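You operate a simulated robot arm through the tools that you are given. There is no shell and no other tool. Be economical: measure what you need, move in short steps, check, and stop when the job is done.

The job below is to be done with a simulated two-armed robot. You get a single attempt, and the scene is never put back.

Task
Take the shop cloth from the top of the tall carton and hang it over the handle of the pins drawer.

It is judged by the outcome, as a careful person would: the job done as asked, and still so three seconds after it is handed in. It fails if anything else is knocked over, pushed out of place, dropped, spilled or broken. Flat cloth is picked up by pressing the open fingertips on it (5 to 10 N) and closing them slowly along it; thin cloth reads only 2 to 8 mm in the jaws.

Robot
Two 7-joint arms with two-finger parallel grippers on one trunk, on a base that drives. Base frame: it is fixed to the floor where the robot stands at the start and does not move with it; the origin is under the middle of the robot, x ahead of it, y to its left, z up. Lengths are in cm, angles in degrees, forces in N, time in s.
The left shoulder is at the start at [7, 16.3, 99.5], the right one opposite. Payload 3.43 kg a hand.
Tool frame (each hand has its own): the origin (TCP) lies between the finger pads and is the grasp point; the fingertips stand 3.4 cm ahead of it; z points along the fingers, y is the line along which they close. The gripper opens to 12.8 cm. The fingers are 2.4 cm wide and 1.2 cm thick; the gripper's body (4.8 by 13 cm) begins 9.6 cm behind the TCP.
Orientation is told as [roll, pitch, yaw] about the base's x, y, z axes, in that order, counted from this pose: with the fingers straight down and closing along the base's y, the tool's x points along the base's -x, its y along +y and its z along -z.

Tools
- The arms move only by the tool send_rows. It takes "left_moves", "right_moves" or both (then of equal length, played together; a hand with none holds still); each is a list of rows, each a list of 3 entries, a list of its own where there are three numbers: the shift along the tool's x, y, z in cm, then the turn, a rotation vector about the tool's x, y, z in degrees, then the closure, from 0 (fully open) to 1 (shut). In form: [[[dx, dy, dz], [ax, ay, az], gripper], ...]. A call has 1 to 12 rows; each row shifts and turns the commanded pose from where the row before left it, along the tool's axes as they then stand. Rows are played at 5 a second. More than 5 cm and 8.6 degrees between two rows, or a gripper value outside its range, and nothing of the call is played. A pose out of reach is approached as far as the arm can. The call stops where the force on the tool passes 40 N (or 10 N more than at its start, if that is more) or the arm is blocked; 0.2 s more then pass. The fingers move at their own pace (about 15.3 cm/s each) and stop on an object; they squeeze with about 43 N. The grip force told is the motor's: it shows also when the fingers shut on nothing. Time passes only in rows, and 0.2 s behind the last, so rows that do not move let the fingers close. The reply holds the time, the measured pose of the TCP, the force on the tool along the base axes, the opening and the grip force, in the units named above and with some noise.
- Cameras (640 x 400 px; columns grow to the right, rows downward): "scene" is now at [12.38, 4.93, 121.9]; the picture's right is [0.55, -0.84, 0.00], its down [-0.51, -0.33, -0.80] and it looks along [0.67, 0.44, -0.60] (base axes); focal length 246 px, centre (320, 200). "left" rides on the left gripper at [7.6, 1.1, -16] in its tool frame; the picture's right is [-0.15, 0.99, 0.00], its down [-0.88, -0.13, -0.46] and it looks along [-0.45, -0.07, 0.89] (tool axes); focal length 234 px, centre (320, 200). "right" rides on the right gripper at [7.6, -1.1, -16] in its tool frame; the picture's right is [0.15, 0.99, 0.00], its down [-0.88, 0.13, -0.46] and it looks along [-0.45, 0.07, 0.89] (tool axes); focal length 234 px, centre (320, 200). There is no depth. A picture from a camera that has moved, and an enlarged one, comes with that camera's place and axes in the base frame and with its lens.
- capture(camera): a new picture of that camera. The clock stands still meanwhile.
- move_column(by): slides the trunk up (or, below 0, down) by that many cm; the arms and the scene camera ride with it, the base frame stays. It gives what a move gives, with no picture.
- drive_base(legs): drives the robot by 1 to 6 legs, each [ahead, left, turn to the left] in cm, cm and degrees, along the robot's own axes; the way and the turn of a leg run together, so that a leg with both is an arc; at most 150 cm and 180 degrees a leg. The arms and the cameras ride along, it lands a little off, and it stops where it bumps. It gives what a move gives.
- aim_head(pan, tilt): turns the head with the scene camera to pan (to the left, within 86 degrees either way) and tilt (down, from -29 to 69), counted from straight ahead of the robot. It gives what a move gives.
- inspect(camera, box): a new picture of the part [left, top, right, bottom] of that camera's present view, enlarged. The clock stands still meanwhile.
- hand_in(): hands the job in; it is judged then, once.

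Work in short steps. Places have to be worked out from the pictures, the camera data and where the tool is seen: move nearer, look again, correct. Check each grasp and each placing, and mend what went wrong. You have 120 turns and 108 pictures in all, those below and enlarged ones among them. Open the grippers and draw the arms clear of the work before you hand the job in, unless the task says otherwise.

The tools are called after ">>>" by a JSON object that holds its "name" and its "arguments". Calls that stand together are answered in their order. send_rows: Moves the arms, as the interface text tells. Its arguments: {"type":"object","properties":{"left_moves":{"type":"array","items":{"type":"array"}},"right_moves":{"type":"array","items":{"type":"array"}}},"required":[]} The other tools are called the same way: move_column (by) slides the trunk up or down; drive_base (legs) drives the base; aim_head (pan, tilt) turns the head that bears the scene camera; capture (camera) takes a picture; inspect (camera, box) takes an enlarged picture of a part of a camera's view; hand_in () hands the job in.

At the start:

```text
clock: 0.0
left_position: [35.64, 42.75, 99.58]
left_ee_rot: [0.0, 0.1, 0.0]
left_ft_force: [0.2, 0.5, -0.5]
left_gripper_width: 12.82
left_grasp_force: 0.1
right_position: [61.09, 10.96, 87.25]
right_ee_rot: [0.0, 0.0, 0.0]
right_ft_force: [-0.6, 0.5, 0.2]
right_gripper_width: 12.82
right_grasp_force: 0.0
trunk travel left (down, up): [-47.5, 46.5]
robot x, y, heading: [-0.02, 0.07, -0.2]
head pan, tilt: [33.3, 37.2]
```

scene: 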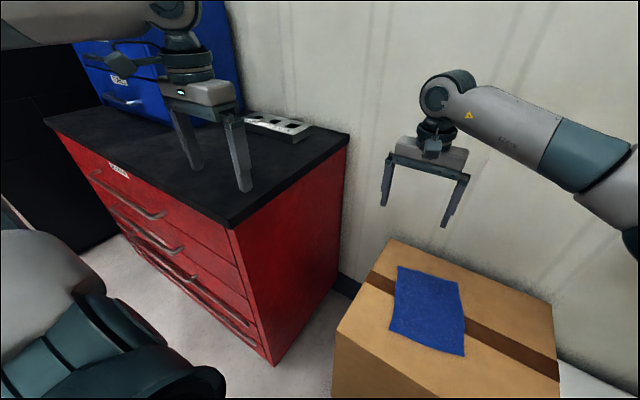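
right: 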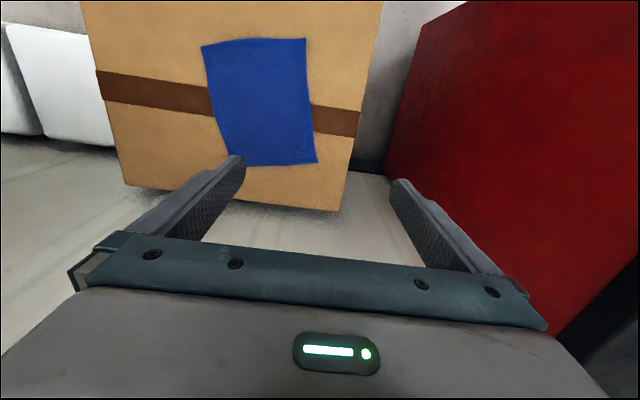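
left: 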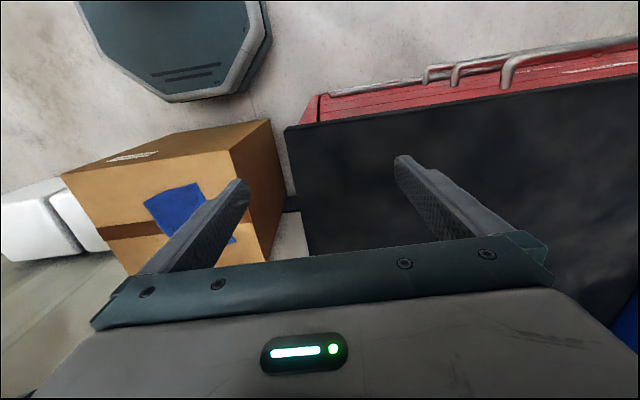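

I'll first read the drawer labels to find the pins drawer and look at the cloth.

>>> {"name": "inspect", "arguments": {"camera": "scene", "box": [40, 20, 240, 145]}}

>>> {"name": "inspect", "arguments": {"camera": "scene", "box": [60, 130, 300, 370]}}

```text
3.20 times, centred on (140, 82) of scene
camera zoom: at [12.38, 4.93, 121.9], right [0.55, -0.84, 0.0], down [-0.51, -0.33, -0.8], along [0.67, 0.44, -0.6], focal length 787 px, centre (896, 576)
```

zoom: 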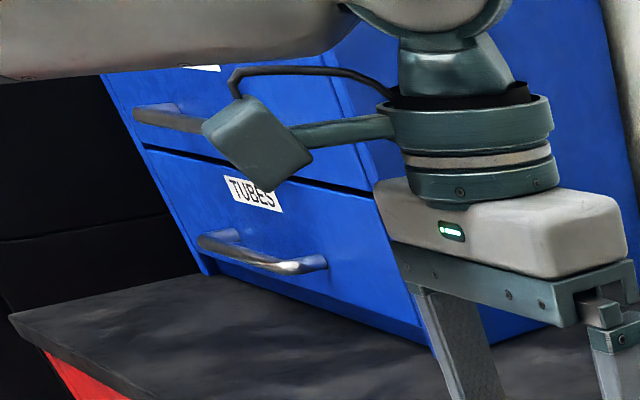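

```text
1.67 times, centred on (180, 250) of scene
camera zoom: at [12.38, 4.93, 121.9], right [0.55, -0.84, 0.0], down [-0.51, -0.33, -0.8], along [0.67, 0.44, -0.6], focal length 410 px, centre (553, 117)
```

zoom: 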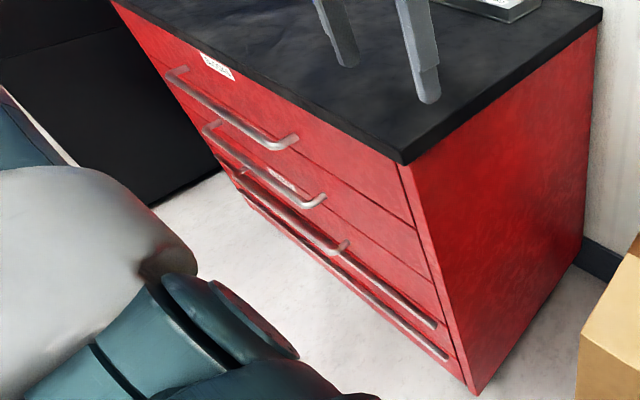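

The lower blue drawer reads TUBES; I'll enlarge the other labels and pan the head to the upper blue drawers.

>>> {"name": "inspect", "arguments": {"camera": "scene", "box": [100, 155, 148, 185]}}

>>> {"name": "inspect", "arguments": {"camera": "scene", "box": [120, 200, 200, 250]}}

>>> {"name": "aim_head", "arguments": {"pan": 50, "tilt": 20}}

>>> {"name": "capture", "arguments": {"camera": "scene"}}

```text
13.33 times, centred on (124, 170) of scene
camera zoom: at [12.38, 4.93, 121.9], right [0.55, -0.84, 0.0], down [-0.51, -0.33, -0.8], along [0.67, 0.44, -0.6], focal length 3278 px, centre (2933, 600)
```

zoom: 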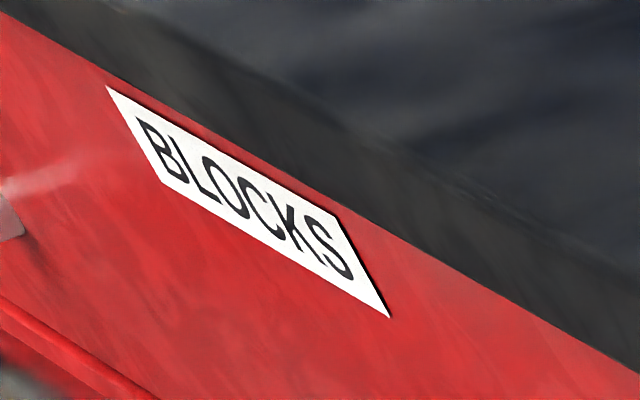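

```text
8.00 times, centred on (160, 225) of scene
camera zoom: at [12.38, 4.93, 121.9], right [0.55, -0.84, 0.0], down [-0.51, -0.33, -0.8], along [0.67, 0.44, -0.6], focal length 1967 px, centre (1600, 0)
```

zoom: 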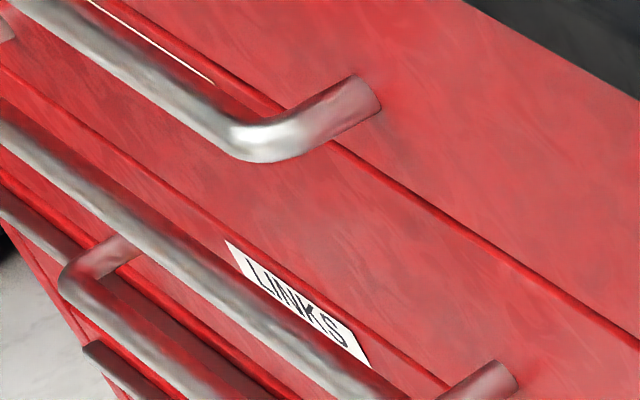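

```text
clock: 0.8
left_position: [35.58, 42.94, 99.8]
left_ee_rot: [0.0, 0.0, 0.0]
left_ft_force: [1.2, 0.1, 0.0]
left_gripper_width: 12.83
left_grasp_force: 0.0
right_position: [61.07, 11.01, 87.25]
right_ee_rot: [0.0, 0.0, 0.0]
right_ft_force: [-0.2, -0.4, -0.2]
right_gripper_width: 12.78
right_grasp_force: 0.1
trunk travel left (down, up): [-47.5, 46.5]
robot x, y, heading: [-0.09, -0.13, 0.0]
head pan, tilt: [50.0, 20.0]
```

```text
100 pictures are left
camera scene: at [11.12, 7.3, 124.62], right [0.77, -0.64, 0.0], down [-0.22, -0.26, -0.94], along [0.6, 0.72, -0.34], focal length 246 px, centre (320, 200)
```

scene: 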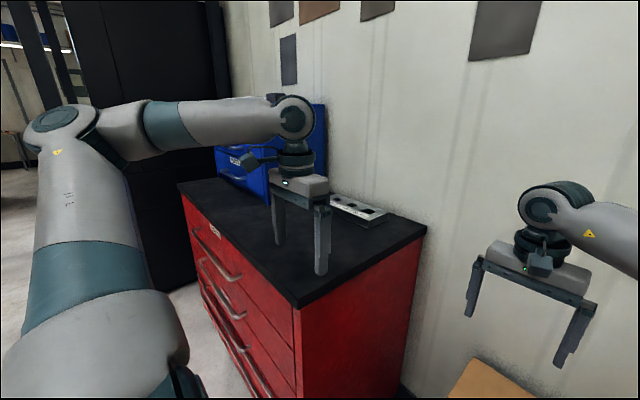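

Red drawers so far: BLOCKS (top), LINKS (second). Check the blue upper drawer and the lower red ones.

>>> {"name": "inspect", "arguments": {"camera": "scene", "box": [205, 90, 285, 190]}}

>>> {"name": "inspect", "arguments": {"camera": "scene", "box": [180, 210, 300, 400]}}

```text
4.00 times, centred on (245, 140) of scene
camera zoom: at [11.12, 7.3, 124.62], right [0.77, -0.64, 0.0], down [-0.22, -0.26, -0.94], along [0.6, 0.72, -0.34], focal length 983 px, centre (620, 440)
```

zoom: 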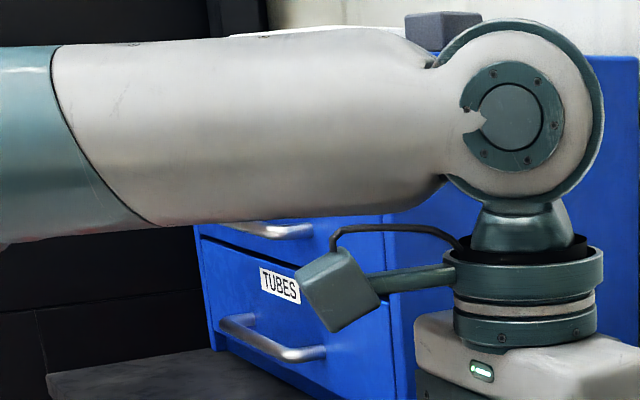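

```text
2.11 times, centred on (240, 305) of scene
camera zoom: at [11.12, 7.3, 124.62], right [0.77, -0.64, 0.0], down [-0.22, -0.26, -0.94], along [0.6, 0.72, -0.34], focal length 518 px, centre (488, -21)
```

zoom: 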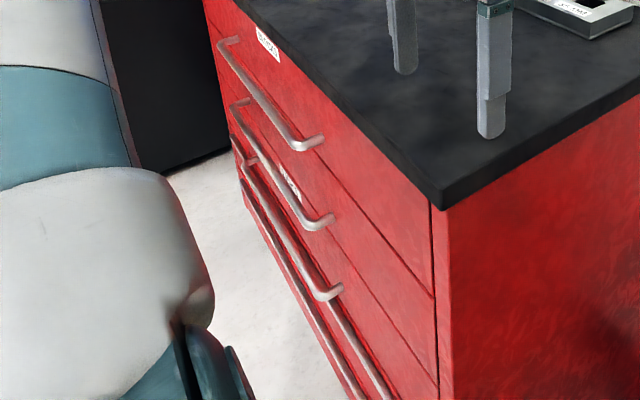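

Measurements put the cloth around (60, 0) at z≈55, its near short edge at about x≈50, with the red cabinet at x≥37, y≥46 and about 84 high. I'll bring the right hand over the near edge, half closed, and look again.

>>> {"name": "send_rows", "arguments": {"right_moves": [[[1.8, -2.5, 3.4], [0, 0, 0], 0.5], [[1.8, -2.5, 3.4], [0, 0, 0], 0.5], [[1.8, -2.5, 3.4], [0, 0, 0], 0.5], [[1.8, -2.5, 3.4], [0, 0, 0], 0.5], [[1.8, -2.5, 3.4], [0, 0, 0], 0.5], [[0, 0, 0], [0, 0, -5.5], 0.5], [[0, 0, 0], [0, 0, -5.5], 0.5], [[0, 0, 0], [0, 0, 0], 0.5]]}}

>>> {"name": "aim_head", "arguments": {"pan": 0, "tilt": 50}}

>>> {"name": "capture", "arguments": {"camera": "scene"}}

>>> {"name": "capture", "arguments": {"camera": "right"}}

```text
clock: 2.6
left_position: [34.48, 50.27, 98.9]
left_ee_rot: [-1.0, 0.0, 8.3]
left_ft_force: [0.9, -0.5, 1.4]
left_gripper_width: 12.83
left_grasp_force: 0.0
right_position: [56.47, 8.89, 69.9]
right_ee_rot: [-0.8, 0.4, 20.5]
right_ft_force: [-0.3, 0.3, -0.6]
right_gripper_width: 6.41
right_grasp_force: 0.0
trunk travel left (down, up): [-47.5, 46.5]
robot x, y, heading: [5.68, 0.81, 8.2]
head pan, tilt: [50.0, 20.0]
```

```text
clock: 3.8
left_position: [34.5, 50.05, 98.95]
left_ee_rot: [-1.0, 0.0, 8.3]
left_ft_force: [1.4, 0.1, 0.7]
left_gripper_width: 12.78
left_grasp_force: 0.1
right_position: [56.6, 8.91, 69.96]
right_ee_rot: [-0.8, 0.4, 20.4]
right_ft_force: [-0.8, -0.8, -0.8]
right_gripper_width: 6.39
right_grasp_force: 0.0
trunk travel left (down, up): [-47.5, 46.5]
robot x, y, heading: [6.02, 0.93, 8.3]
head pan, tilt: [0.0, 50.0]
```

```text
97 pictures are left
camera scene: at [18.13, 5.01, 120.04], right [0.15, -0.99, 0.02], down [-0.76, -0.12, -0.64], along [0.64, 0.08, -0.77], focal length 246 px, centre (320, 200)
```

scene: 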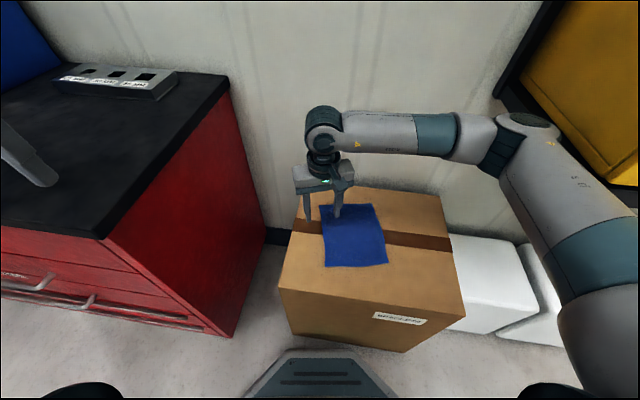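

```text
96 pictures are left
camera right: at [49.95, 5.38, 86.16], right [-0.48, 0.88, -0.01], down [0.78, 0.44, 0.45], along [0.4, 0.21, -0.89], focal length 234 px, centre (320, 200)
```

right: 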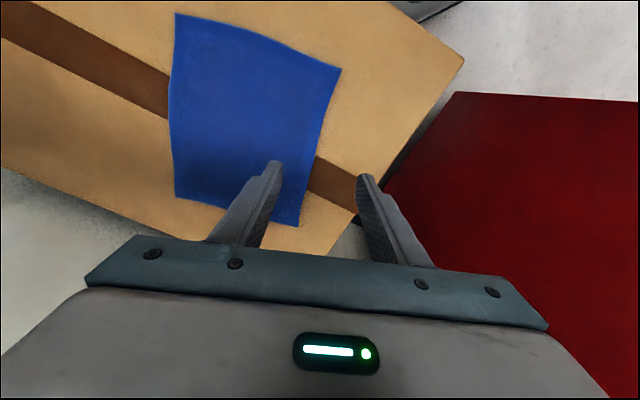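

The base itself shifted (x +6, heading +8°) during that arm move, so I'll check whether it is still drifting with a null row.

>>> {"name": "send_rows", "arguments": {"right_moves": [[[0, 0, 0], [0, 0, 0], 0.5], [[0, 0, 0], [0, 0, 0], 0.5]]}}

```text
clock: 4.4
left_position: [34.51, 50.14, 98.9]
left_ee_rot: [-1.1, 0.1, 8.2]
left_ft_force: [0.8, 0.2, 0.3]
left_gripper_width: 12.82
left_grasp_force: 0.0
right_position: [56.53, 8.91, 70.01]
right_ee_rot: [-0.8, 0.6, 20.3]
right_ft_force: [-0.5, -0.4, 0.3]
right_gripper_width: 6.37
right_grasp_force: 0.2
trunk travel left (down, up): [-47.5, 46.5]
robot x, y, heading: [5.39, 0.94, 8.2]
head pan, tilt: [0.0, 50.0]
```

It's steady now, but the base front is close to the carton. I'll back off to about the original stance and recheck.

>>> {"name": "drive_base", "arguments": {"legs": [[-6, 0, -8]]}}

>>> {"name": "capture", "arguments": {"camera": "scene"}}

>>> {"name": "capture", "arguments": {"camera": "right"}}

```text
clock: 5.2
left_position: [33.85, 49.44, 99.73]
left_ee_rot: [-0.3, 0.0, 8.8]
left_ft_force: [0.4, 0.4, -0.2]
left_gripper_width: 12.79
left_grasp_force: 0.1
right_position: [56.09, 9.26, 70.33]
right_ee_rot: [-0.1, 0.0, 21.4]
right_ft_force: [0.0, 0.4, 0.1]
right_gripper_width: 6.42
right_grasp_force: 0.1
trunk travel left (down, up): [-47.5, 46.5]
robot x, y, heading: [5.43, 1.36, 8.6]
head pan, tilt: [0.0, 50.0]
stopped in leg 1: the robot was blocked; the commanded pose is now the measured one
```

```text
95 pictures are left
camera scene: at [17.91, 3.86, 120.15], right [0.15, -0.99, 0.0], down [-0.76, -0.12, -0.64], along [0.64, 0.1, -0.77], focal length 246 px, centre (320, 200)
```

scene: 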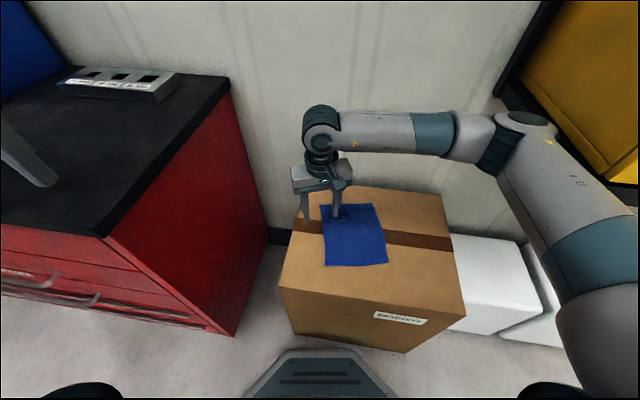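

```text
94 pictures are left
camera right: at [49.55, 5.34, 86.49], right [-0.5, 0.87, 0.0], down [0.77, 0.44, 0.46], along [0.4, 0.23, -0.89], focal length 234 px, centre (320, 200)
```

right: 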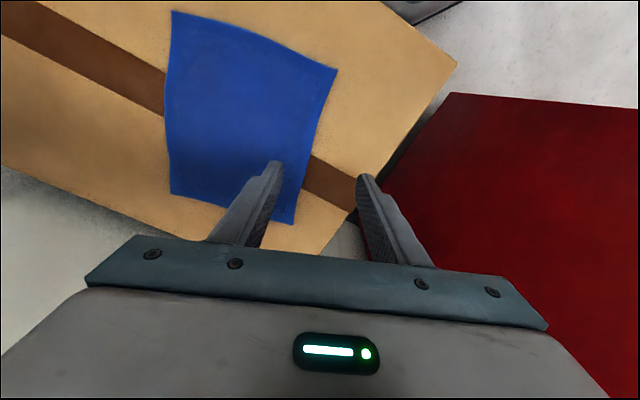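

Driving back is blocked; the right elbow may be against the yellow cabinet. Look that way.

>>> {"name": "aim_head", "arguments": {"pan": -60, "tilt": 30}}

>>> {"name": "capture", "arguments": {"camera": "scene"}}

>>> {"name": "aim_head", "arguments": {"pan": 80, "tilt": 40}}

>>> {"name": "capture", "arguments": {"camera": "scene"}}

```text
clock: 6.5
left_position: [33.94, 49.7, 99.45]
left_ee_rot: [-0.5, -0.1, 8.7]
left_ft_force: [0.3, -0.1, 0.0]
left_gripper_width: 12.8
left_grasp_force: 0.0
right_position: [56.39, 9.17, 70.15]
right_ee_rot: [-0.3, 0.1, 21.1]
right_ft_force: [-0.9, -0.1, 0.0]
right_gripper_width: 6.37
right_grasp_force: 0.0
trunk travel left (down, up): [-47.5, 46.5]
robot x, y, heading: [5.22, 1.16, 8.5]
head pan, tilt: [-60.0, 30.0]
```

```text
93 pictures are left
camera scene: at [16.1, -4.01, 123.09], right [-0.78, -0.63, 0.0], down [-0.31, 0.38, -0.87], along [0.54, -0.68, -0.49], focal length 246 px, centre (320, 200)
```

scene: 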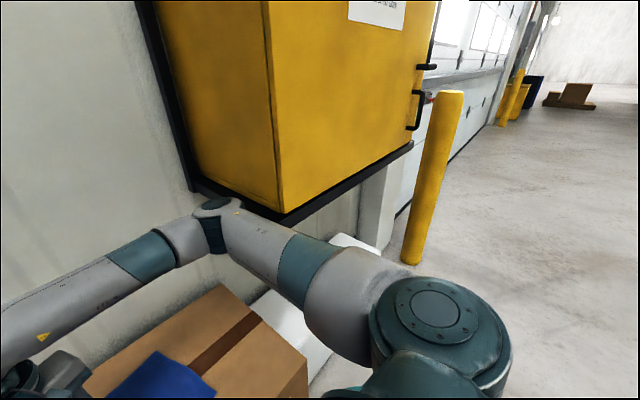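

```text
clock: 8.7
left_position: [33.94, 49.67, 99.31]
left_ee_rot: [-0.6, 0.0, 8.8]
left_ft_force: [0.2, 0.7, -0.4]
left_gripper_width: 12.79
left_grasp_force: 0.1
right_position: [56.21, 9.07, 70.14]
right_ee_rot: [-0.2, 0.1, 21.2]
right_ft_force: [-0.7, 0.0, 0.0]
right_gripper_width: 6.39
right_grasp_force: 0.1
trunk travel left (down, up): [-47.5, 46.5]
robot x, y, heading: [5.58, 1.24, 8.7]
head pan, tilt: [80.0, 40.0]
```

```text
92 pictures are left
camera scene: at [10.63, 11.52, 121.41], right [1.0, -0.02, 0.0], down [-0.01, -0.65, -0.76], along [0.02, 0.76, -0.65], focal length 246 px, centre (320, 200)
```

scene: 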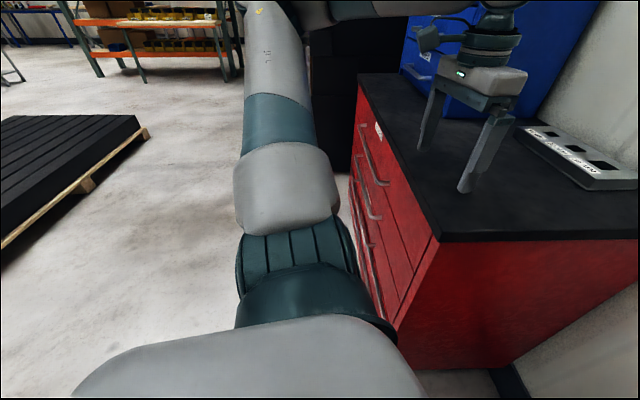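

The right elbow is against the yellow wall cabinet. I'll reverse that hand move to free it, then back the base off so the elbow has room.

>>> {"name": "send_rows", "arguments": {"right_moves": [[[0, 0, 0], [0, 0, 5.5], 0.5], [[0, 0, 0], [0, 0, 5.5], 0.5], [[-1.8, 2.0, -3.4], [0, 0, 0], 0.5], [[-1.8, 2.0, -3.4], [0, 0, 0], 0.5], [[-1.8, 2.0, -3.4], [0, 0, 0], 0.5], [[-1.8, 2.0, -3.4], [0, 0, 0], 0.5], [[0, 0, 0], [0, 0, 0], 0.5]]}}

>>> {"name": "aim_head", "arguments": {"pan": -60, "tilt": 30}}

>>> {"name": "capture", "arguments": {"camera": "scene"}}

```text
clock: 10.3
left_position: [34.16, 48.77, 99.75]
left_ee_rot: [0.1, 0.0, 8.6]
left_ft_force: [0.5, -0.4, -0.2]
left_gripper_width: 12.79
left_grasp_force: 0.1
right_position: [62.02, 17.41, 83.78]
right_ee_rot: [0.2, 0.1, 10.0]
right_ft_force: [0.0, -0.2, 0.2]
right_gripper_width: 6.39
right_grasp_force: 0.1
trunk travel left (down, up): [-47.5, 46.5]
robot x, y, heading: [5.42, 1.28, 8.6]
head pan, tilt: [80.0, 40.0]
```

```text
clock: 12.5
left_position: [34.2, 48.93, 99.68]
left_ee_rot: [0.0, 0.0, 8.6]
left_ft_force: [0.2, -1.0, -0.2]
left_gripper_width: 12.8
left_grasp_force: 0.1
right_position: [62.1, 17.5, 83.75]
right_ee_rot: [0.2, 0.1, 9.9]
right_ft_force: [0.2, 0.0, 0.3]
right_gripper_width: 6.43
right_grasp_force: 0.0
trunk travel left (down, up): [-47.5, 46.5]
robot x, y, heading: [5.33, 1.1, 8.3]
head pan, tilt: [-60.0, 30.0]
```

```text
91 pictures are left
camera scene: at [16.24, -4.97, 123.02], right [-0.78, -0.62, 0.0], down [-0.31, 0.39, -0.87], along [0.54, -0.68, -0.5], focal length 246 px, centre (320, 200)
```

scene: 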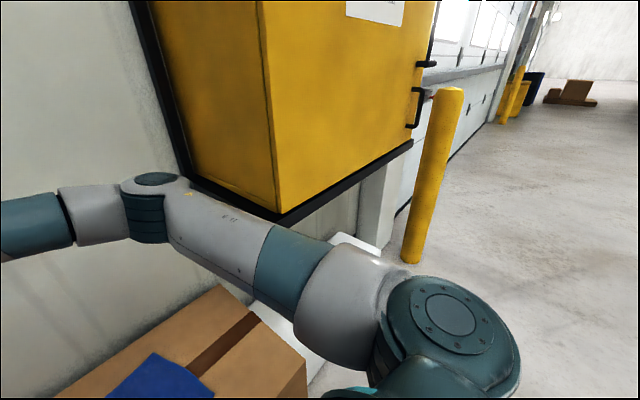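

The elbow looks freer. I'll try backing straight out a little.

>>> {"name": "drive_base", "arguments": {"legs": [[-4, 0, 0]]}}

```text
clock: 13.4
left_position: [30.25, 48.27, 99.74]
left_ee_rot: [0.0, -0.1, 8.7]
left_ft_force: [0.2, 0.3, 0.5]
left_gripper_width: 12.77
left_grasp_force: 0.1
right_position: [58.04, 16.78, 83.82]
right_ee_rot: [0.2, -0.1, 9.9]
right_ft_force: [-0.4, -0.2, -0.2]
right_gripper_width: 6.39
right_grasp_force: 0.1
trunk travel left (down, up): [-47.5, 46.5]
robot x, y, heading: [1.44, 0.88, 8.5]
head pan, tilt: [-60.0, 30.0]
```

Free. Back another 16 cm and straighten the heading.

>>> {"name": "drive_base", "arguments": {"legs": [[-16, 0, 0], [0, 0, -8]]}}

>>> {"name": "aim_head", "arguments": {"pan": 45, "tilt": 30}}

>>> {"name": "capture", "arguments": {"camera": "scene"}}

```text
clock: 15.4
left_position: [21.03, 41.46, 99.73]
left_ee_rot: [0.1, 0.0, 0.4]
left_ft_force: [-0.3, 0.6, 0.2]
left_gripper_width: 12.81
left_grasp_force: 0.0
right_position: [44.14, 6.41, 83.67]
right_ee_rot: [0.2, 0.1, 1.8]
right_ft_force: [0.1, 0.4, -0.3]
right_gripper_width: 6.41
right_grasp_force: 0.1
trunk travel left (down, up): [-47.5, 46.5]
robot x, y, heading: [-14.43, -1.61, 0.5]
head pan, tilt: [-60.0, 30.0]
```

```text
clock: 17.3
left_position: [21.08, 41.61, 99.88]
left_ee_rot: [0.0, 0.1, 0.5]
left_ft_force: [0.5, -0.4, -0.8]
left_gripper_width: 12.79
left_grasp_force: 0.1
right_position: [44.1, 6.32, 83.72]
right_ee_rot: [0.2, 0.1, 1.8]
right_ft_force: [0.2, 0.6, -0.1]
right_gripper_width: 6.39
right_grasp_force: 0.2
trunk travel left (down, up): [-47.5, 46.5]
robot x, y, heading: [-14.07, -1.88, 0.5]
head pan, tilt: [45.0, 30.0]
```

```text
90 pictures are left
camera scene: at [-2.66, 4.87, 123.02], right [0.71, -0.7, 0.0], down [-0.35, -0.36, -0.87], along [0.61, 0.62, -0.5], focal length 246 px, centre (320, 200)
```

scene: 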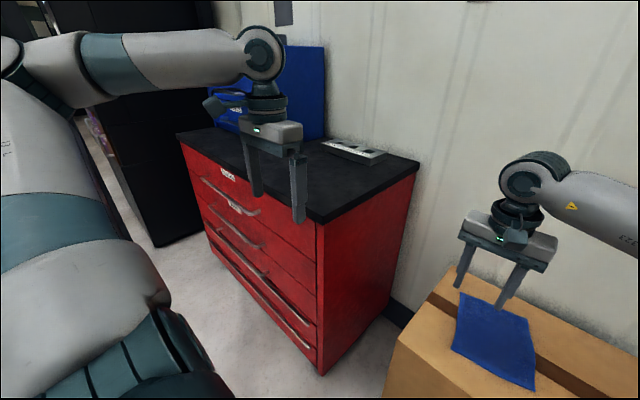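

Now the drawer fronts are visible; I'll enlarge for the labels on the lower drawers and the blue unit.

>>> {"name": "inspect", "arguments": {"camera": "scene", "box": [175, 140, 325, 360]}}

>>> {"name": "inspect", "arguments": {"camera": "scene", "box": [200, 70, 264, 140]}}

```text
1.82 times, centred on (250, 250) of scene
camera zoom: at [-2.66, 4.87, 123.02], right [0.71, -0.7, 0.0], down [-0.35, -0.36, -0.87], along [0.61, 0.62, -0.5], focal length 447 px, centre (447, 109)
```

zoom: 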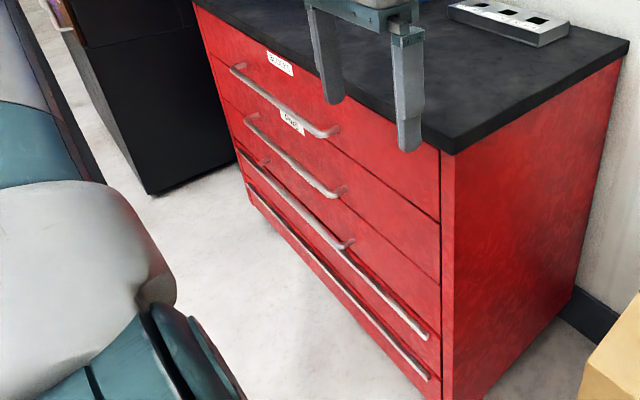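

```text
5.71 times, centred on (232, 105) of scene
camera zoom: at [-2.66, 4.87, 123.02], right [0.71, -0.7, 0.0], down [-0.35, -0.36, -0.87], along [0.61, 0.62, -0.5], focal length 1405 px, centre (823, 743)
```

zoom: 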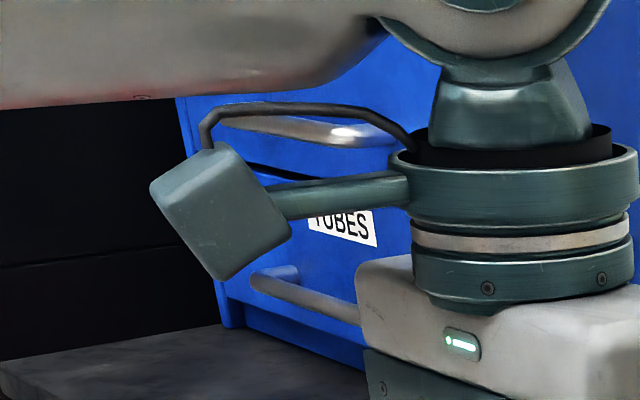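

Drawers 3 and 4's labels are hidden behind handles. I'll back further away for a lower-angle view.

>>> {"name": "drive_base", "arguments": {"legs": [[-30, 0, 0]]}}

>>> {"name": "move_column", "arguments": {"by": -30}}

>>> {"name": "capture", "arguments": {"camera": "scene"}}

```text
clock: 19.3
left_position: [-8.65, 41.07, 99.82]
left_ee_rot: [0.0, -0.1, 0.3]
left_ft_force: [0.0, -0.8, -1.0]
left_gripper_width: 12.79
left_grasp_force: 0.0
right_position: [14.31, 5.98, 83.73]
right_ee_rot: [0.3, 0.0, 1.7]
right_ft_force: [-0.5, -0.3, -1.0]
right_gripper_width: 6.4
right_grasp_force: 0.0
trunk travel left (down, up): [-47.5, 46.5]
robot x, y, heading: [-43.82, -2.18, 0.4]
head pan, tilt: [45.0, 30.0]
```

```text
clock: 22.3
left_position: [-8.57, 41.03, 69.63]
left_ee_rot: [0.0, -0.1, 0.4]
left_ft_force: [0.3, 0.0, -0.4]
left_gripper_width: 12.79
left_grasp_force: 0.1
right_position: [14.42, 6.06, 53.82]
right_ee_rot: [0.2, 0.1, 1.7]
right_ft_force: [-0.2, 0.6, 0.7]
right_gripper_width: 6.4
right_grasp_force: 0.1
trunk travel left (down, up): [-17.5, 76.5]
robot x, y, heading: [-43.76, -1.74, 0.6]
head pan, tilt: [45.0, 30.0]
```

```text
87 pictures are left
camera scene: at [-32.37, 4.61, 93.02], right [0.71, -0.7, 0.0], down [-0.35, -0.36, -0.87], along [0.61, 0.62, -0.5], focal length 246 px, centre (320, 200)
```

scene: 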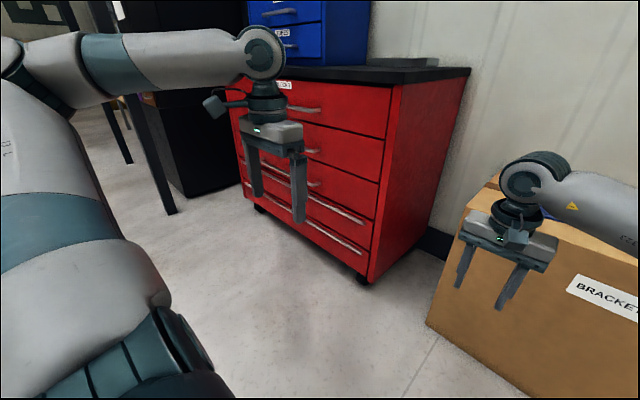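

Good: view is open. Tilt up slightly and zoom on the labels (cabinet stands on casters, so it must not be pushed).

>>> {"name": "aim_head", "arguments": {"pan": 45, "tilt": 8}}

>>> {"name": "capture", "arguments": {"camera": "scene"}}

>>> {"name": "inspect", "arguments": {"camera": "scene", "box": [220, 30, 400, 180]}}

```text
clock: 23.2
left_position: [-8.55, 41.18, 69.79]
left_ee_rot: [0.0, 0.0, 0.4]
left_ft_force: [-0.7, -0.6, -0.7]
left_gripper_width: 12.77
left_grasp_force: 0.1
right_position: [14.43, 5.96, 53.7]
right_ee_rot: [0.2, 0.1, 1.7]
right_ft_force: [-0.2, 0.3, 0.6]
right_gripper_width: 6.38
right_grasp_force: 0.1
trunk travel left (down, up): [-17.5, 76.5]
robot x, y, heading: [-43.75, -2.18, 0.2]
head pan, tilt: [45.0, 8.0]
```

```text
86 pictures are left
camera scene: at [-32.21, 4.77, 96.57], right [0.71, -0.7, 0.0], down [-0.1, -0.1, -0.99], along [0.7, 0.7, -0.14], focal length 246 px, centre (320, 200)
```

scene: 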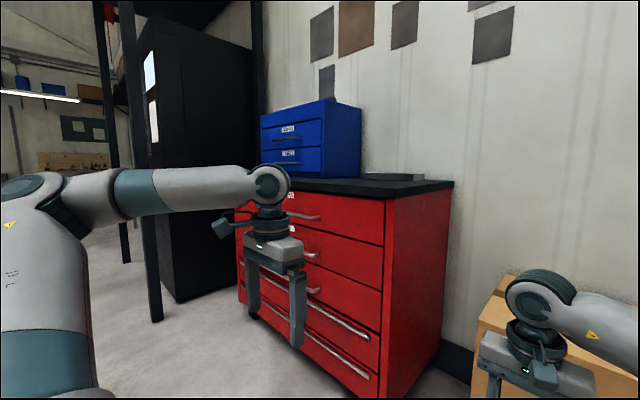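

```text
2.67 times, centred on (310, 105) of scene
camera zoom: at [-32.21, 4.77, 96.57], right [0.71, -0.7, 0.0], down [-0.1, -0.1, -0.99], along [0.7, 0.7, -0.14], focal length 656 px, centre (347, 453)
```

zoom: 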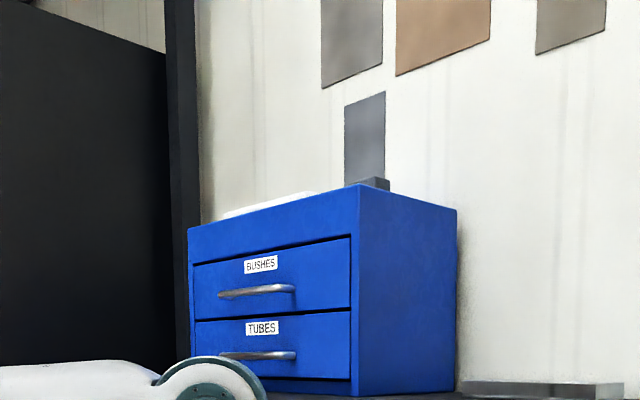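

Blue drawers are BUSHES and TUBES, so PINS must be a lower red one. I'll turn the base a bit left so the arm uncovers the drawer fronts.

>>> {"name": "inspect", "arguments": {"camera": "scene", "box": [230, 180, 390, 390]}}

>>> {"name": "drive_base", "arguments": {"legs": [[-20, 20, -10]]}}

>>> {"name": "capture", "arguments": {"camera": "scene"}}

```text
1.90 times, centred on (310, 285) of scene
camera zoom: at [-32.21, 4.77, 96.57], right [0.71, -0.7, 0.0], down [-0.1, -0.1, -0.99], along [0.7, 0.7, -0.14], focal length 468 px, centre (339, 38)
```

zoom: 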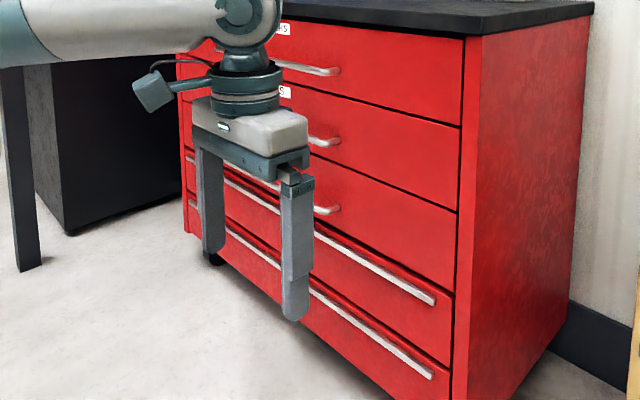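

```text
clock: 25.1
left_position: [-20.81, 56.34, 69.8]
left_ee_rot: [-0.2, 0.0, -8.9]
left_ft_force: [-0.4, 0.2, 0.1]
left_gripper_width: 12.79
left_grasp_force: 0.1
right_position: [-3.71, 17.9, 53.67]
right_ee_rot: [0.2, 0.1, -7.6]
right_ft_force: [0.3, 0.2, 0.0]
right_gripper_width: 6.42
right_grasp_force: 0.1
trunk travel left (down, up): [-17.5, 76.5]
robot x, y, heading: [-62.59, 19.24, -9.2]
head pan, tilt: [45.0, 8.0]
```

```text
83 pictures are left
camera scene: at [-49.94, 24.3, 96.58], right [0.59, -0.81, 0.0], down [-0.11, -0.08, -0.99], along [0.8, 0.58, -0.14], focal length 246 px, centre (320, 200)
```

scene: 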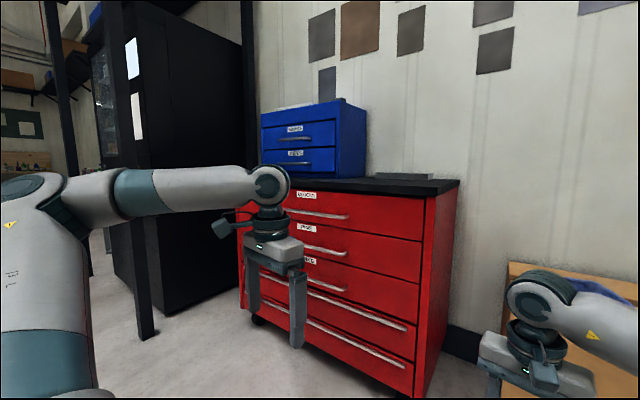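

>>> {"name": "inspect", "arguments": {"camera": "scene", "box": [270, 180, 350, 270]}}

```text
4.44 times, centred on (310, 225) of scene
camera zoom: at [-49.94, 24.3, 96.58], right [0.59, -0.81, 0.0], down [-0.11, -0.08, -0.99], along [0.8, 0.58, -0.14], focal length 1093 px, centre (364, 89)
```

zoom: 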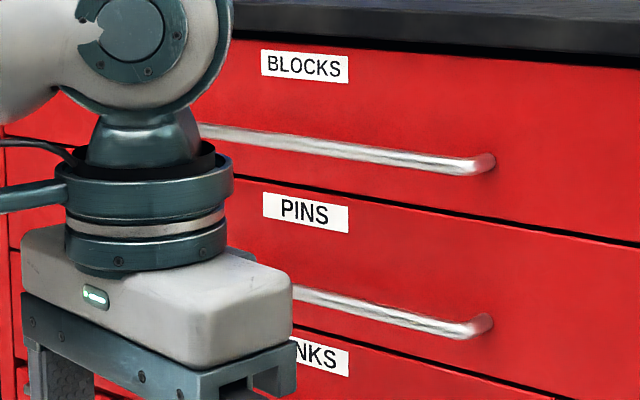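

PINS is the second red drawer: its bar is at about z≈62, spanning roughly y≈71–121, x≈34, with the BLOCKS bar 15 cm above. Now back to the cloth, with the trunk at −12 so the elbow stays under the yellow cabinet.

>>> {"name": "move_column", "arguments": {"by": 18}}

>>> {"name": "drive_base", "arguments": {"legs": [[0, 0, 9.2], [46, -21, 0]]}}

>>> {"name": "aim_head", "arguments": {"pan": -15, "tilt": 40}}

>>> {"name": "capture", "arguments": {"camera": "scene"}}

>>> {"name": "capture", "arguments": {"camera": "right"}}

```text
clock: 27.1
left_position: [-20.67, 56.28, 87.77]
left_ee_rot: [-0.2, 0.2, -8.9]
left_ft_force: [-0.3, -0.3, 1.0]
left_gripper_width: 12.8
left_grasp_force: 0.1
right_position: [-3.65, 17.95, 71.77]
right_ee_rot: [0.2, 0.1, -7.6]
right_ft_force: [-0.7, 0.2, 0.9]
right_gripper_width: 6.4
right_grasp_force: 0.1
trunk travel left (down, up): [-35.5, 58.5]
robot x, y, heading: [-62.85, 19.25, -8.8]
head pan, tilt: [45.0, 8.0]
```

```text
clock: 30.8
left_position: [19.01, 40.88, 87.75]
left_ee_rot: [0.0, 0.0, 0.1]
left_ft_force: [0.0, -0.5, -0.3]
left_gripper_width: 12.8
left_grasp_force: 0.1
right_position: [41.75, 5.79, 71.79]
right_ee_rot: [0.3, 0.2, 1.4]
right_ft_force: [0.2, 0.0, -0.3]
right_gripper_width: 6.42
right_grasp_force: 0.0
trunk travel left (down, up): [-35.5, 58.5]
robot x, y, heading: [-16.65, -1.93, 0.1]
head pan, tilt: [45.0, 8.0]
```

```text
clock: 32.1
left_position: [18.99, 40.97, 87.74]
left_ee_rot: [0.0, 0.0, 0.0]
left_ft_force: [-1.1, -0.8, 0.6]
left_gripper_width: 12.78
left_grasp_force: 0.1
right_position: [41.69, 5.76, 71.67]
right_ee_rot: [0.3, 0.1, 1.4]
right_ft_force: [-0.4, -0.4, -0.4]
right_gripper_width: 6.4
right_grasp_force: 0.0
trunk travel left (down, up): [-35.5, 58.5]
robot x, y, heading: [-16.36, -1.61, 0.1]
head pan, tilt: [-15.0, 40.0]
```

```text
81 pictures are left
camera scene: at [-3.14, -4.04, 109.49], right [-0.26, -0.97, 0.0], down [-0.62, 0.16, -0.77], along [0.74, -0.2, -0.64], focal length 246 px, centre (320, 200)
```

scene: 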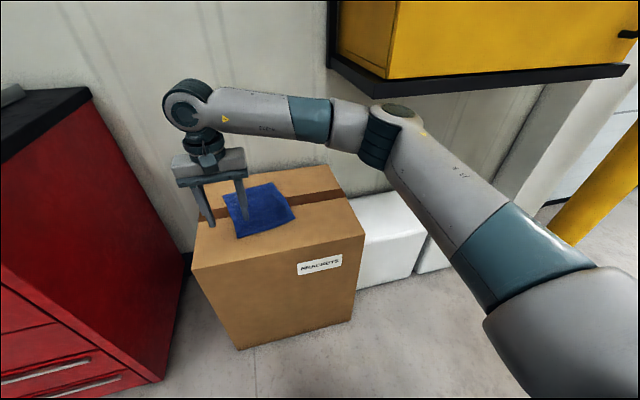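

```text
80 pictures are left
camera right: at [34.31, 4.26, 87.83], right [-0.17, 0.99, 0.0], down [0.88, 0.15, 0.46], along [0.45, 0.08, -0.89], focal length 234 px, centre (320, 200)
```

right: 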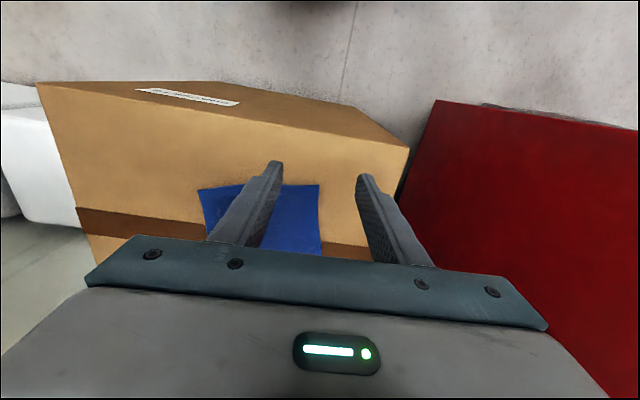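

Triangulation gives the cloth's near edge from (50, −10) to (47, 6.5) at z≈58.5. Move the hand above it (TCP z≈67) with 12° yaw, and check.

>>> {"name": "send_rows", "arguments": {"right_moves": [[[-3.1, -2.4, 0.5], [0, 0, 0], 0.5], [[-3.1, -2.4, 0.5], [0, 0, 0], 0.5], [[-3.1, -2.4, 0.5], [0, 0, 0], 0.5], [[0, 0, 1.5], [0, 0, -5.3], 0.5], [[0, 0, 1.5], [0, 0, -5.3], 0.5], [[0, 0, 0], [0, 0, 0], 0.5]]}}

>>> {"name": "capture", "arguments": {"camera": "right"}}

>>> {"name": "capture", "arguments": {"camera": "scene"}}

```text
clock: 33.5
left_position: [19.05, 40.76, 87.73]
left_ee_rot: [0.1, 0.0, 0.2]
left_ft_force: [0.2, -0.3, 0.6]
left_gripper_width: 12.8
left_grasp_force: 0.0
right_position: [51.36, -1.26, 67.22]
right_ee_rot: [0.2, 0.1, 12.1]
right_ft_force: [-0.5, 0.7, 0.3]
right_gripper_width: 6.37
right_grasp_force: 0.1
trunk travel left (down, up): [-35.5, 58.5]
robot x, y, heading: [-16.6, -1.69, 0.0]
head pan, tilt: [-15.0, 40.0]
```

```text
79 pictures are left
camera right: at [44.25, -3.95, 83.25], right [-0.35, 0.94, 0.0], down [0.83, 0.31, 0.46], along [0.43, 0.16, -0.89], focal length 234 px, centre (320, 200)
```

right: 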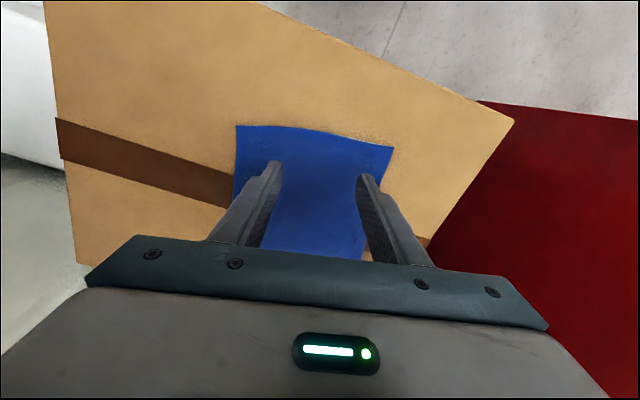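

```text
78 pictures are left
camera scene: at [-3.15, -4.05, 109.49], right [-0.26, -0.97, 0.0], down [-0.62, 0.17, -0.77], along [0.74, -0.2, -0.64], focal length 246 px, centre (320, 200)
```

scene: 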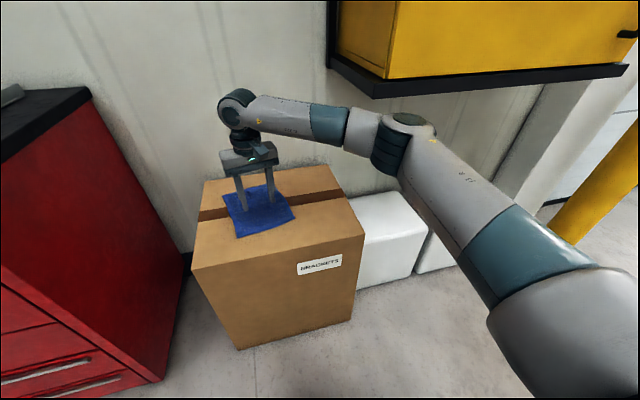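

Hand is well placed ~2.3 cm inside the near edge. Descend gently and read the force.

>>> {"name": "send_rows", "arguments": {"right_moves": [[[0, 0, 1.5], [0, 0, 0], 0.5], [[0, 0, 1.5], [0, 0, 0], 0.5], [[0, 0, 0.7], [0, 0, 0], 0.5], [[0, 0, 0.5], [0, 0, 0], 0.5], [[0, 0, 0], [0, 0, 0], 0.5]]}}

```text
clock: 34.7
left_position: [19.04, 40.86, 87.81]
left_ee_rot: [0.0, -0.1, 0.1]
left_ft_force: [0.3, 1.1, 0.3]
left_gripper_width: 12.79
left_grasp_force: 0.0
right_position: [51.2, -1.17, 62.79]
right_ee_rot: [0.2, -0.1, 11.9]
right_ft_force: [0.2, 0.8, 0.3]
right_gripper_width: 6.39
right_grasp_force: 0.0
trunk travel left (down, up): [-35.5, 58.5]
robot x, y, heading: [-16.58, -2.15, 0.1]
head pan, tilt: [-15.0, 40.0]
```

No contact yet at tip z≈59.4; continue in small steps.

>>> {"name": "send_rows", "arguments": {"right_moves": [[[0, 0, 0.3], [0, 0, 0], 0.5], [[0, 0, 0.3], [0, 0, 0], 0.5], [[0, 0, 0.3], [0, 0, 0], 0.5], [[0, 0, 0], [0, 0, 0], 0.5]]}}

>>> {"name": "inspect", "arguments": {"camera": "right", "box": [200, 80, 440, 260]}}

```text
clock: 35.7
left_position: [19.01, 40.99, 87.81]
left_ee_rot: [0.0, -0.1, 0.0]
left_ft_force: [0.3, -0.5, -0.1]
left_gripper_width: 12.81
left_grasp_force: 0.1
right_position: [51.34, -1.18, 62.08]
right_ee_rot: [0.1, 0.0, 12.0]
right_ft_force: [0.0, 0.4, 1.0]
right_gripper_width: 6.4
right_grasp_force: 0.0
trunk travel left (down, up): [-35.5, 58.5]
robot x, y, heading: [-16.44, -1.85, 0.3]
head pan, tilt: [-15.0, 40.0]
```

```text
2.22 times, centred on (320, 170) of right
camera zoom: at [44.12, -4.0, 78.2], right [-0.35, 0.94, 0.0], down [0.83, 0.31, 0.46], along [0.43, 0.16, -0.89], focal length 520 px, centre (320, 267)
```

zoom: 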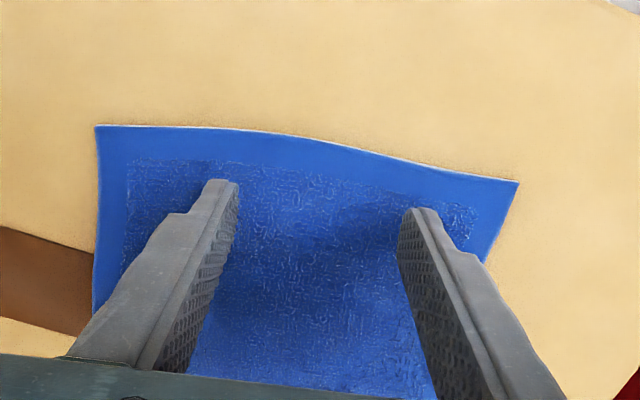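

Tips look nearly on the cloth. Continue down.

>>> {"name": "send_rows", "arguments": {"right_moves": [[[0, 0, 0.25], [0, 0, 0], 0.5], [[0, 0, 0.25], [0, 0, 0], 0.5], [[0, 0, 0.25], [0, 0, 0], 0.5], [[0, 0, 0], [0, 0, 0], 0.5]]}}

```text
clock: 36.7
left_position: [19.0, 40.94, 87.7]
left_ee_rot: [0.0, 0.0, 0.2]
left_ft_force: [1.2, 0.0, 0.0]
left_gripper_width: 12.79
left_grasp_force: 0.0
right_position: [51.19, -1.24, 61.43]
right_ee_rot: [0.2, 0.1, 12.1]
right_ft_force: [0.8, -0.4, -0.6]
right_gripper_width: 6.41
right_grasp_force: 0.0
trunk travel left (down, up): [-35.5, 58.5]
robot x, y, heading: [-16.73, -2.13, 0.3]
head pan, tilt: [-15.0, 40.0]
```

>>> {"name": "send_rows", "arguments": {"right_moves": [[[0, 0, 0.3], [0, 0, 0], 0.5], [[0, 0, 0.3], [0, 0, 0], 0.5], [[0, 0, 0.3], [0, 0, 0], 0.5], [[0, 0, 0], [0, 0, 0], 0.5]]}}

```text
clock: 37.7
left_position: [18.95, 40.86, 87.73]
left_ee_rot: [0.1, -0.1, 0.1]
left_ft_force: [0.0, 0.4, 0.1]
left_gripper_width: 12.78
left_grasp_force: 0.0
right_position: [51.11, -1.28, 60.52]
right_ee_rot: [0.2, 0.1, 12.1]
right_ft_force: [-0.1, 0.6, 1.0]
right_gripper_width: 6.4
right_grasp_force: 0.1
trunk travel left (down, up): [-35.5, 58.5]
robot x, y, heading: [-16.47, -1.79, 0.1]
head pan, tilt: [-15.0, 40.0]
```

>>> {"name": "send_rows", "arguments": {"right_moves": [[[0, 0, 0.3], [0, 0, 0], 0.5], [[0, 0, 0.3], [0, 0, 0], 0.5], [[0, 0, 0.3], [0, 0, 0], 0.5], [[0, 0, 0], [0, 0, 0], 0.5]]}}

>>> {"name": "inspect", "arguments": {"camera": "scene", "box": [190, 130, 330, 250]}}

```text
clock: 38.7
left_position: [18.88, 40.77, 87.92]
left_ee_rot: [0.0, 0.0, 0.1]
left_ft_force: [0.4, -0.8, 0.3]
left_gripper_width: 12.83
left_grasp_force: 0.0
right_position: [51.26, -1.2, 59.7]
right_ee_rot: [0.2, 0.0, 12.0]
right_ft_force: [-2.8, -0.3, 10.8]
right_gripper_width: 6.42
right_grasp_force: 0.1
trunk travel left (down, up): [-35.5, 58.5]
robot x, y, heading: [-16.51, -1.86, -0.1]
head pan, tilt: [-15.0, 40.0]
```

```text
3.33 times, centred on (260, 190) of scene
camera zoom: at [-3.27, -4.05, 109.52], right [-0.26, -0.97, 0.0], down [-0.62, 0.17, -0.77], along [0.74, -0.2, -0.64], focal length 820 px, centre (520, 233)
```

zoom: 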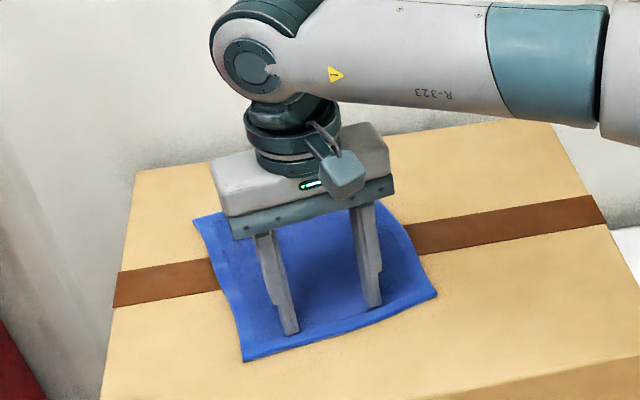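

Contact at 10.8 N. Ease slightly and close slowly along the cloth.

>>> {"name": "send_rows", "arguments": {"right_moves": [[[0, 0, -0.05], [0, 0, 0], 0.5], [[0, 0, 0], [0, 0, 0], 0.55], [[0, 0, 0], [0, 0, 0], 0.6], [[0, 0, 0], [0, 0, 0], 0.65], [[0, 0, 0], [0, 0, 0], 0.7], [[0, 0, 0], [0, 0, 0], 0.75], [[0, 0, 0], [0, 0, 0], 0.8], [[0, 0, 0], [0, 0, 0], 0.85], [[0, 0, 0], [0, 0, 0], 0.9], [[0, 0, 0], [0, 0, 0], 0.95], [[0, 0, 0], [0, 0, 0], 1], [[0, 0, 0], [0, 0, 0], 1]]}}

>>> {"name": "inspect", "arguments": {"camera": "right", "box": [200, 80, 440, 260]}}

```text
clock: 41.3
left_position: [18.83, 40.91, 87.93]
left_ee_rot: [0.0, 0.0, 0.1]
left_ft_force: [0.3, 0.5, -0.1]
left_gripper_width: 12.82
left_grasp_force: 0.1
right_position: [51.08, -1.3, 59.79]
right_ee_rot: [0.2, 0.0, 12.1]
right_ft_force: [1.1, -1.2, 12.4]
right_gripper_width: 0.64
right_grasp_force: 40.2
trunk travel left (down, up): [-35.5, 58.5]
robot x, y, heading: [-16.33, -2.1, 0.5]
head pan, tilt: [-15.0, 40.0]
```

```text
2.22 times, centred on (320, 170) of right
camera zoom: at [44.1, -4.06, 75.81], right [-0.35, 0.94, 0.0], down [0.83, 0.31, 0.46], along [0.43, 0.16, -0.89], focal length 520 px, centre (320, 267)
```

zoom: 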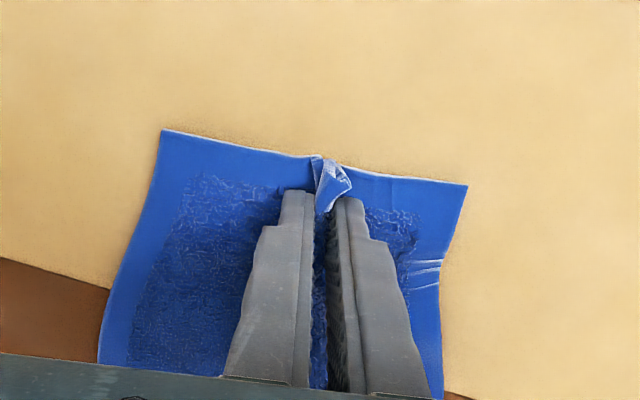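

Grip reads 6.4 mm with cloth pinched near the edge. Lift straight up and check.

>>> {"name": "send_rows", "arguments": {"right_moves": [[[0, 0, -1], [0, 0, 0], 1], [[0, 0, -2], [0, 0, 0], 1], [[0, 0, -3], [0, 0, 0], 1], [[0, 0, -4], [0, 0, 0], 1], [[0, 0, -4.5], [0, 0, 0], 1], [[0, 0, -4.5], [0, 0, 0], 1], [[0, 0, -4.5], [0, 0, 0], 1], [[0, 0, -4.5], [0, 0, 0], 1]]}}

>>> {"name": "capture", "arguments": {"camera": "scene"}}

```text
clock: 43.1
left_position: [18.94, 40.94, 87.76]
left_ee_rot: [-0.1, 0.0, 0.1]
left_ft_force: [0.3, -0.3, 0.5]
left_gripper_width: 12.8
left_grasp_force: 0.1
right_position: [51.12, -1.51, 88.33]
right_ee_rot: [0.2, 0.0, 12.0]
right_ft_force: [0.0, -0.6, 0.6]
right_gripper_width: 0.64
right_grasp_force: 40.7
trunk travel left (down, up): [-35.5, 58.5]
robot x, y, heading: [-16.56, -2.28, 0.1]
head pan, tilt: [-15.0, 40.0]
```

```text
74 pictures are left
camera scene: at [-3.22, -4.01, 109.49], right [-0.26, -0.97, 0.0], down [-0.62, 0.16, -0.77], along [0.74, -0.2, -0.64], focal length 246 px, centre (320, 200)
```

scene: 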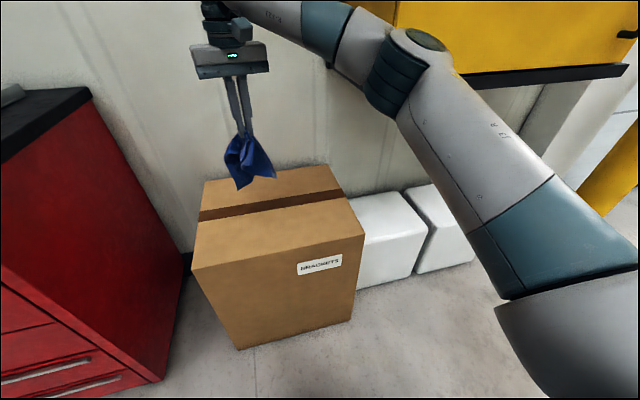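

Cloth is held and clear. Back away from the carton, then look left toward the parking spot in front of the drawers.

>>> {"name": "drive_base", "arguments": {"legs": [[-40, 0, 0]]}}

>>> {"name": "aim_head", "arguments": {"pan": 75, "tilt": 25}}

>>> {"name": "capture", "arguments": {"camera": "scene"}}

>>> {"name": "capture", "arguments": {"camera": "right"}}

```text
clock: 45.6
left_position: [-21.24, 40.79, 87.74]
left_ee_rot: [0.0, 0.0, 0.2]
left_ft_force: [0.5, -0.4, -0.4]
left_gripper_width: 12.81
left_grasp_force: 0.1
right_position: [11.05, -1.45, 88.14]
right_ee_rot: [0.2, 0.1, 12.0]
right_ft_force: [0.1, -0.2, -0.4]
right_gripper_width: 0.64
right_grasp_force: 40.3
trunk travel left (down, up): [-35.5, 58.5]
robot x, y, heading: [-56.54, -2.22, 0.4]
head pan, tilt: [-15.0, 40.0]
```

```text
clock: 47.2
left_position: [-21.24, 40.74, 87.74]
left_ee_rot: [-0.1, 0.0, 0.2]
left_ft_force: [0.1, -0.8, -0.2]
left_gripper_width: 12.79
left_grasp_force: 0.1
right_position: [11.16, -1.61, 88.22]
right_ee_rot: [0.2, 0.1, 12.0]
right_ft_force: [-0.5, 0.1, 0.1]
right_gripper_width: 0.6
right_grasp_force: 40.2
trunk travel left (down, up): [-35.5, 58.5]
robot x, y, heading: [-56.92, -2.03, 0.3]
head pan, tilt: [75.0, 25.0]
```

```text
73 pictures are left
camera scene: at [-49.15, 6.96, 111.81], right [0.97, -0.26, 0.0], down [-0.11, -0.41, -0.91], along [0.23, 0.88, -0.42], focal length 246 px, centre (320, 200)
```

scene: 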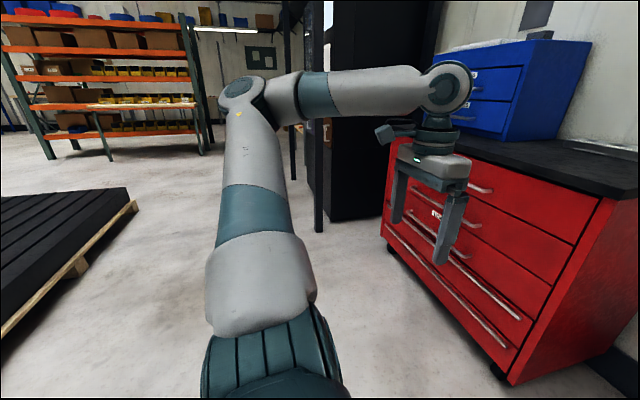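

```text
72 pictures are left
camera right: at [4.04, -4.32, 104.2], right [-0.35, 0.94, 0.0], down [0.83, 0.31, 0.46], along [0.43, 0.16, -0.89], focal length 234 px, centre (320, 200)
```

right: 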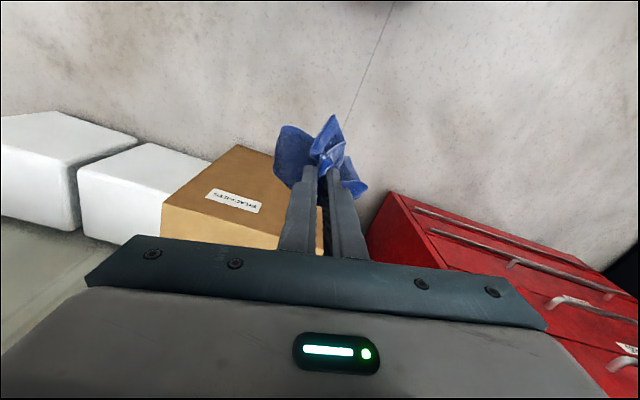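

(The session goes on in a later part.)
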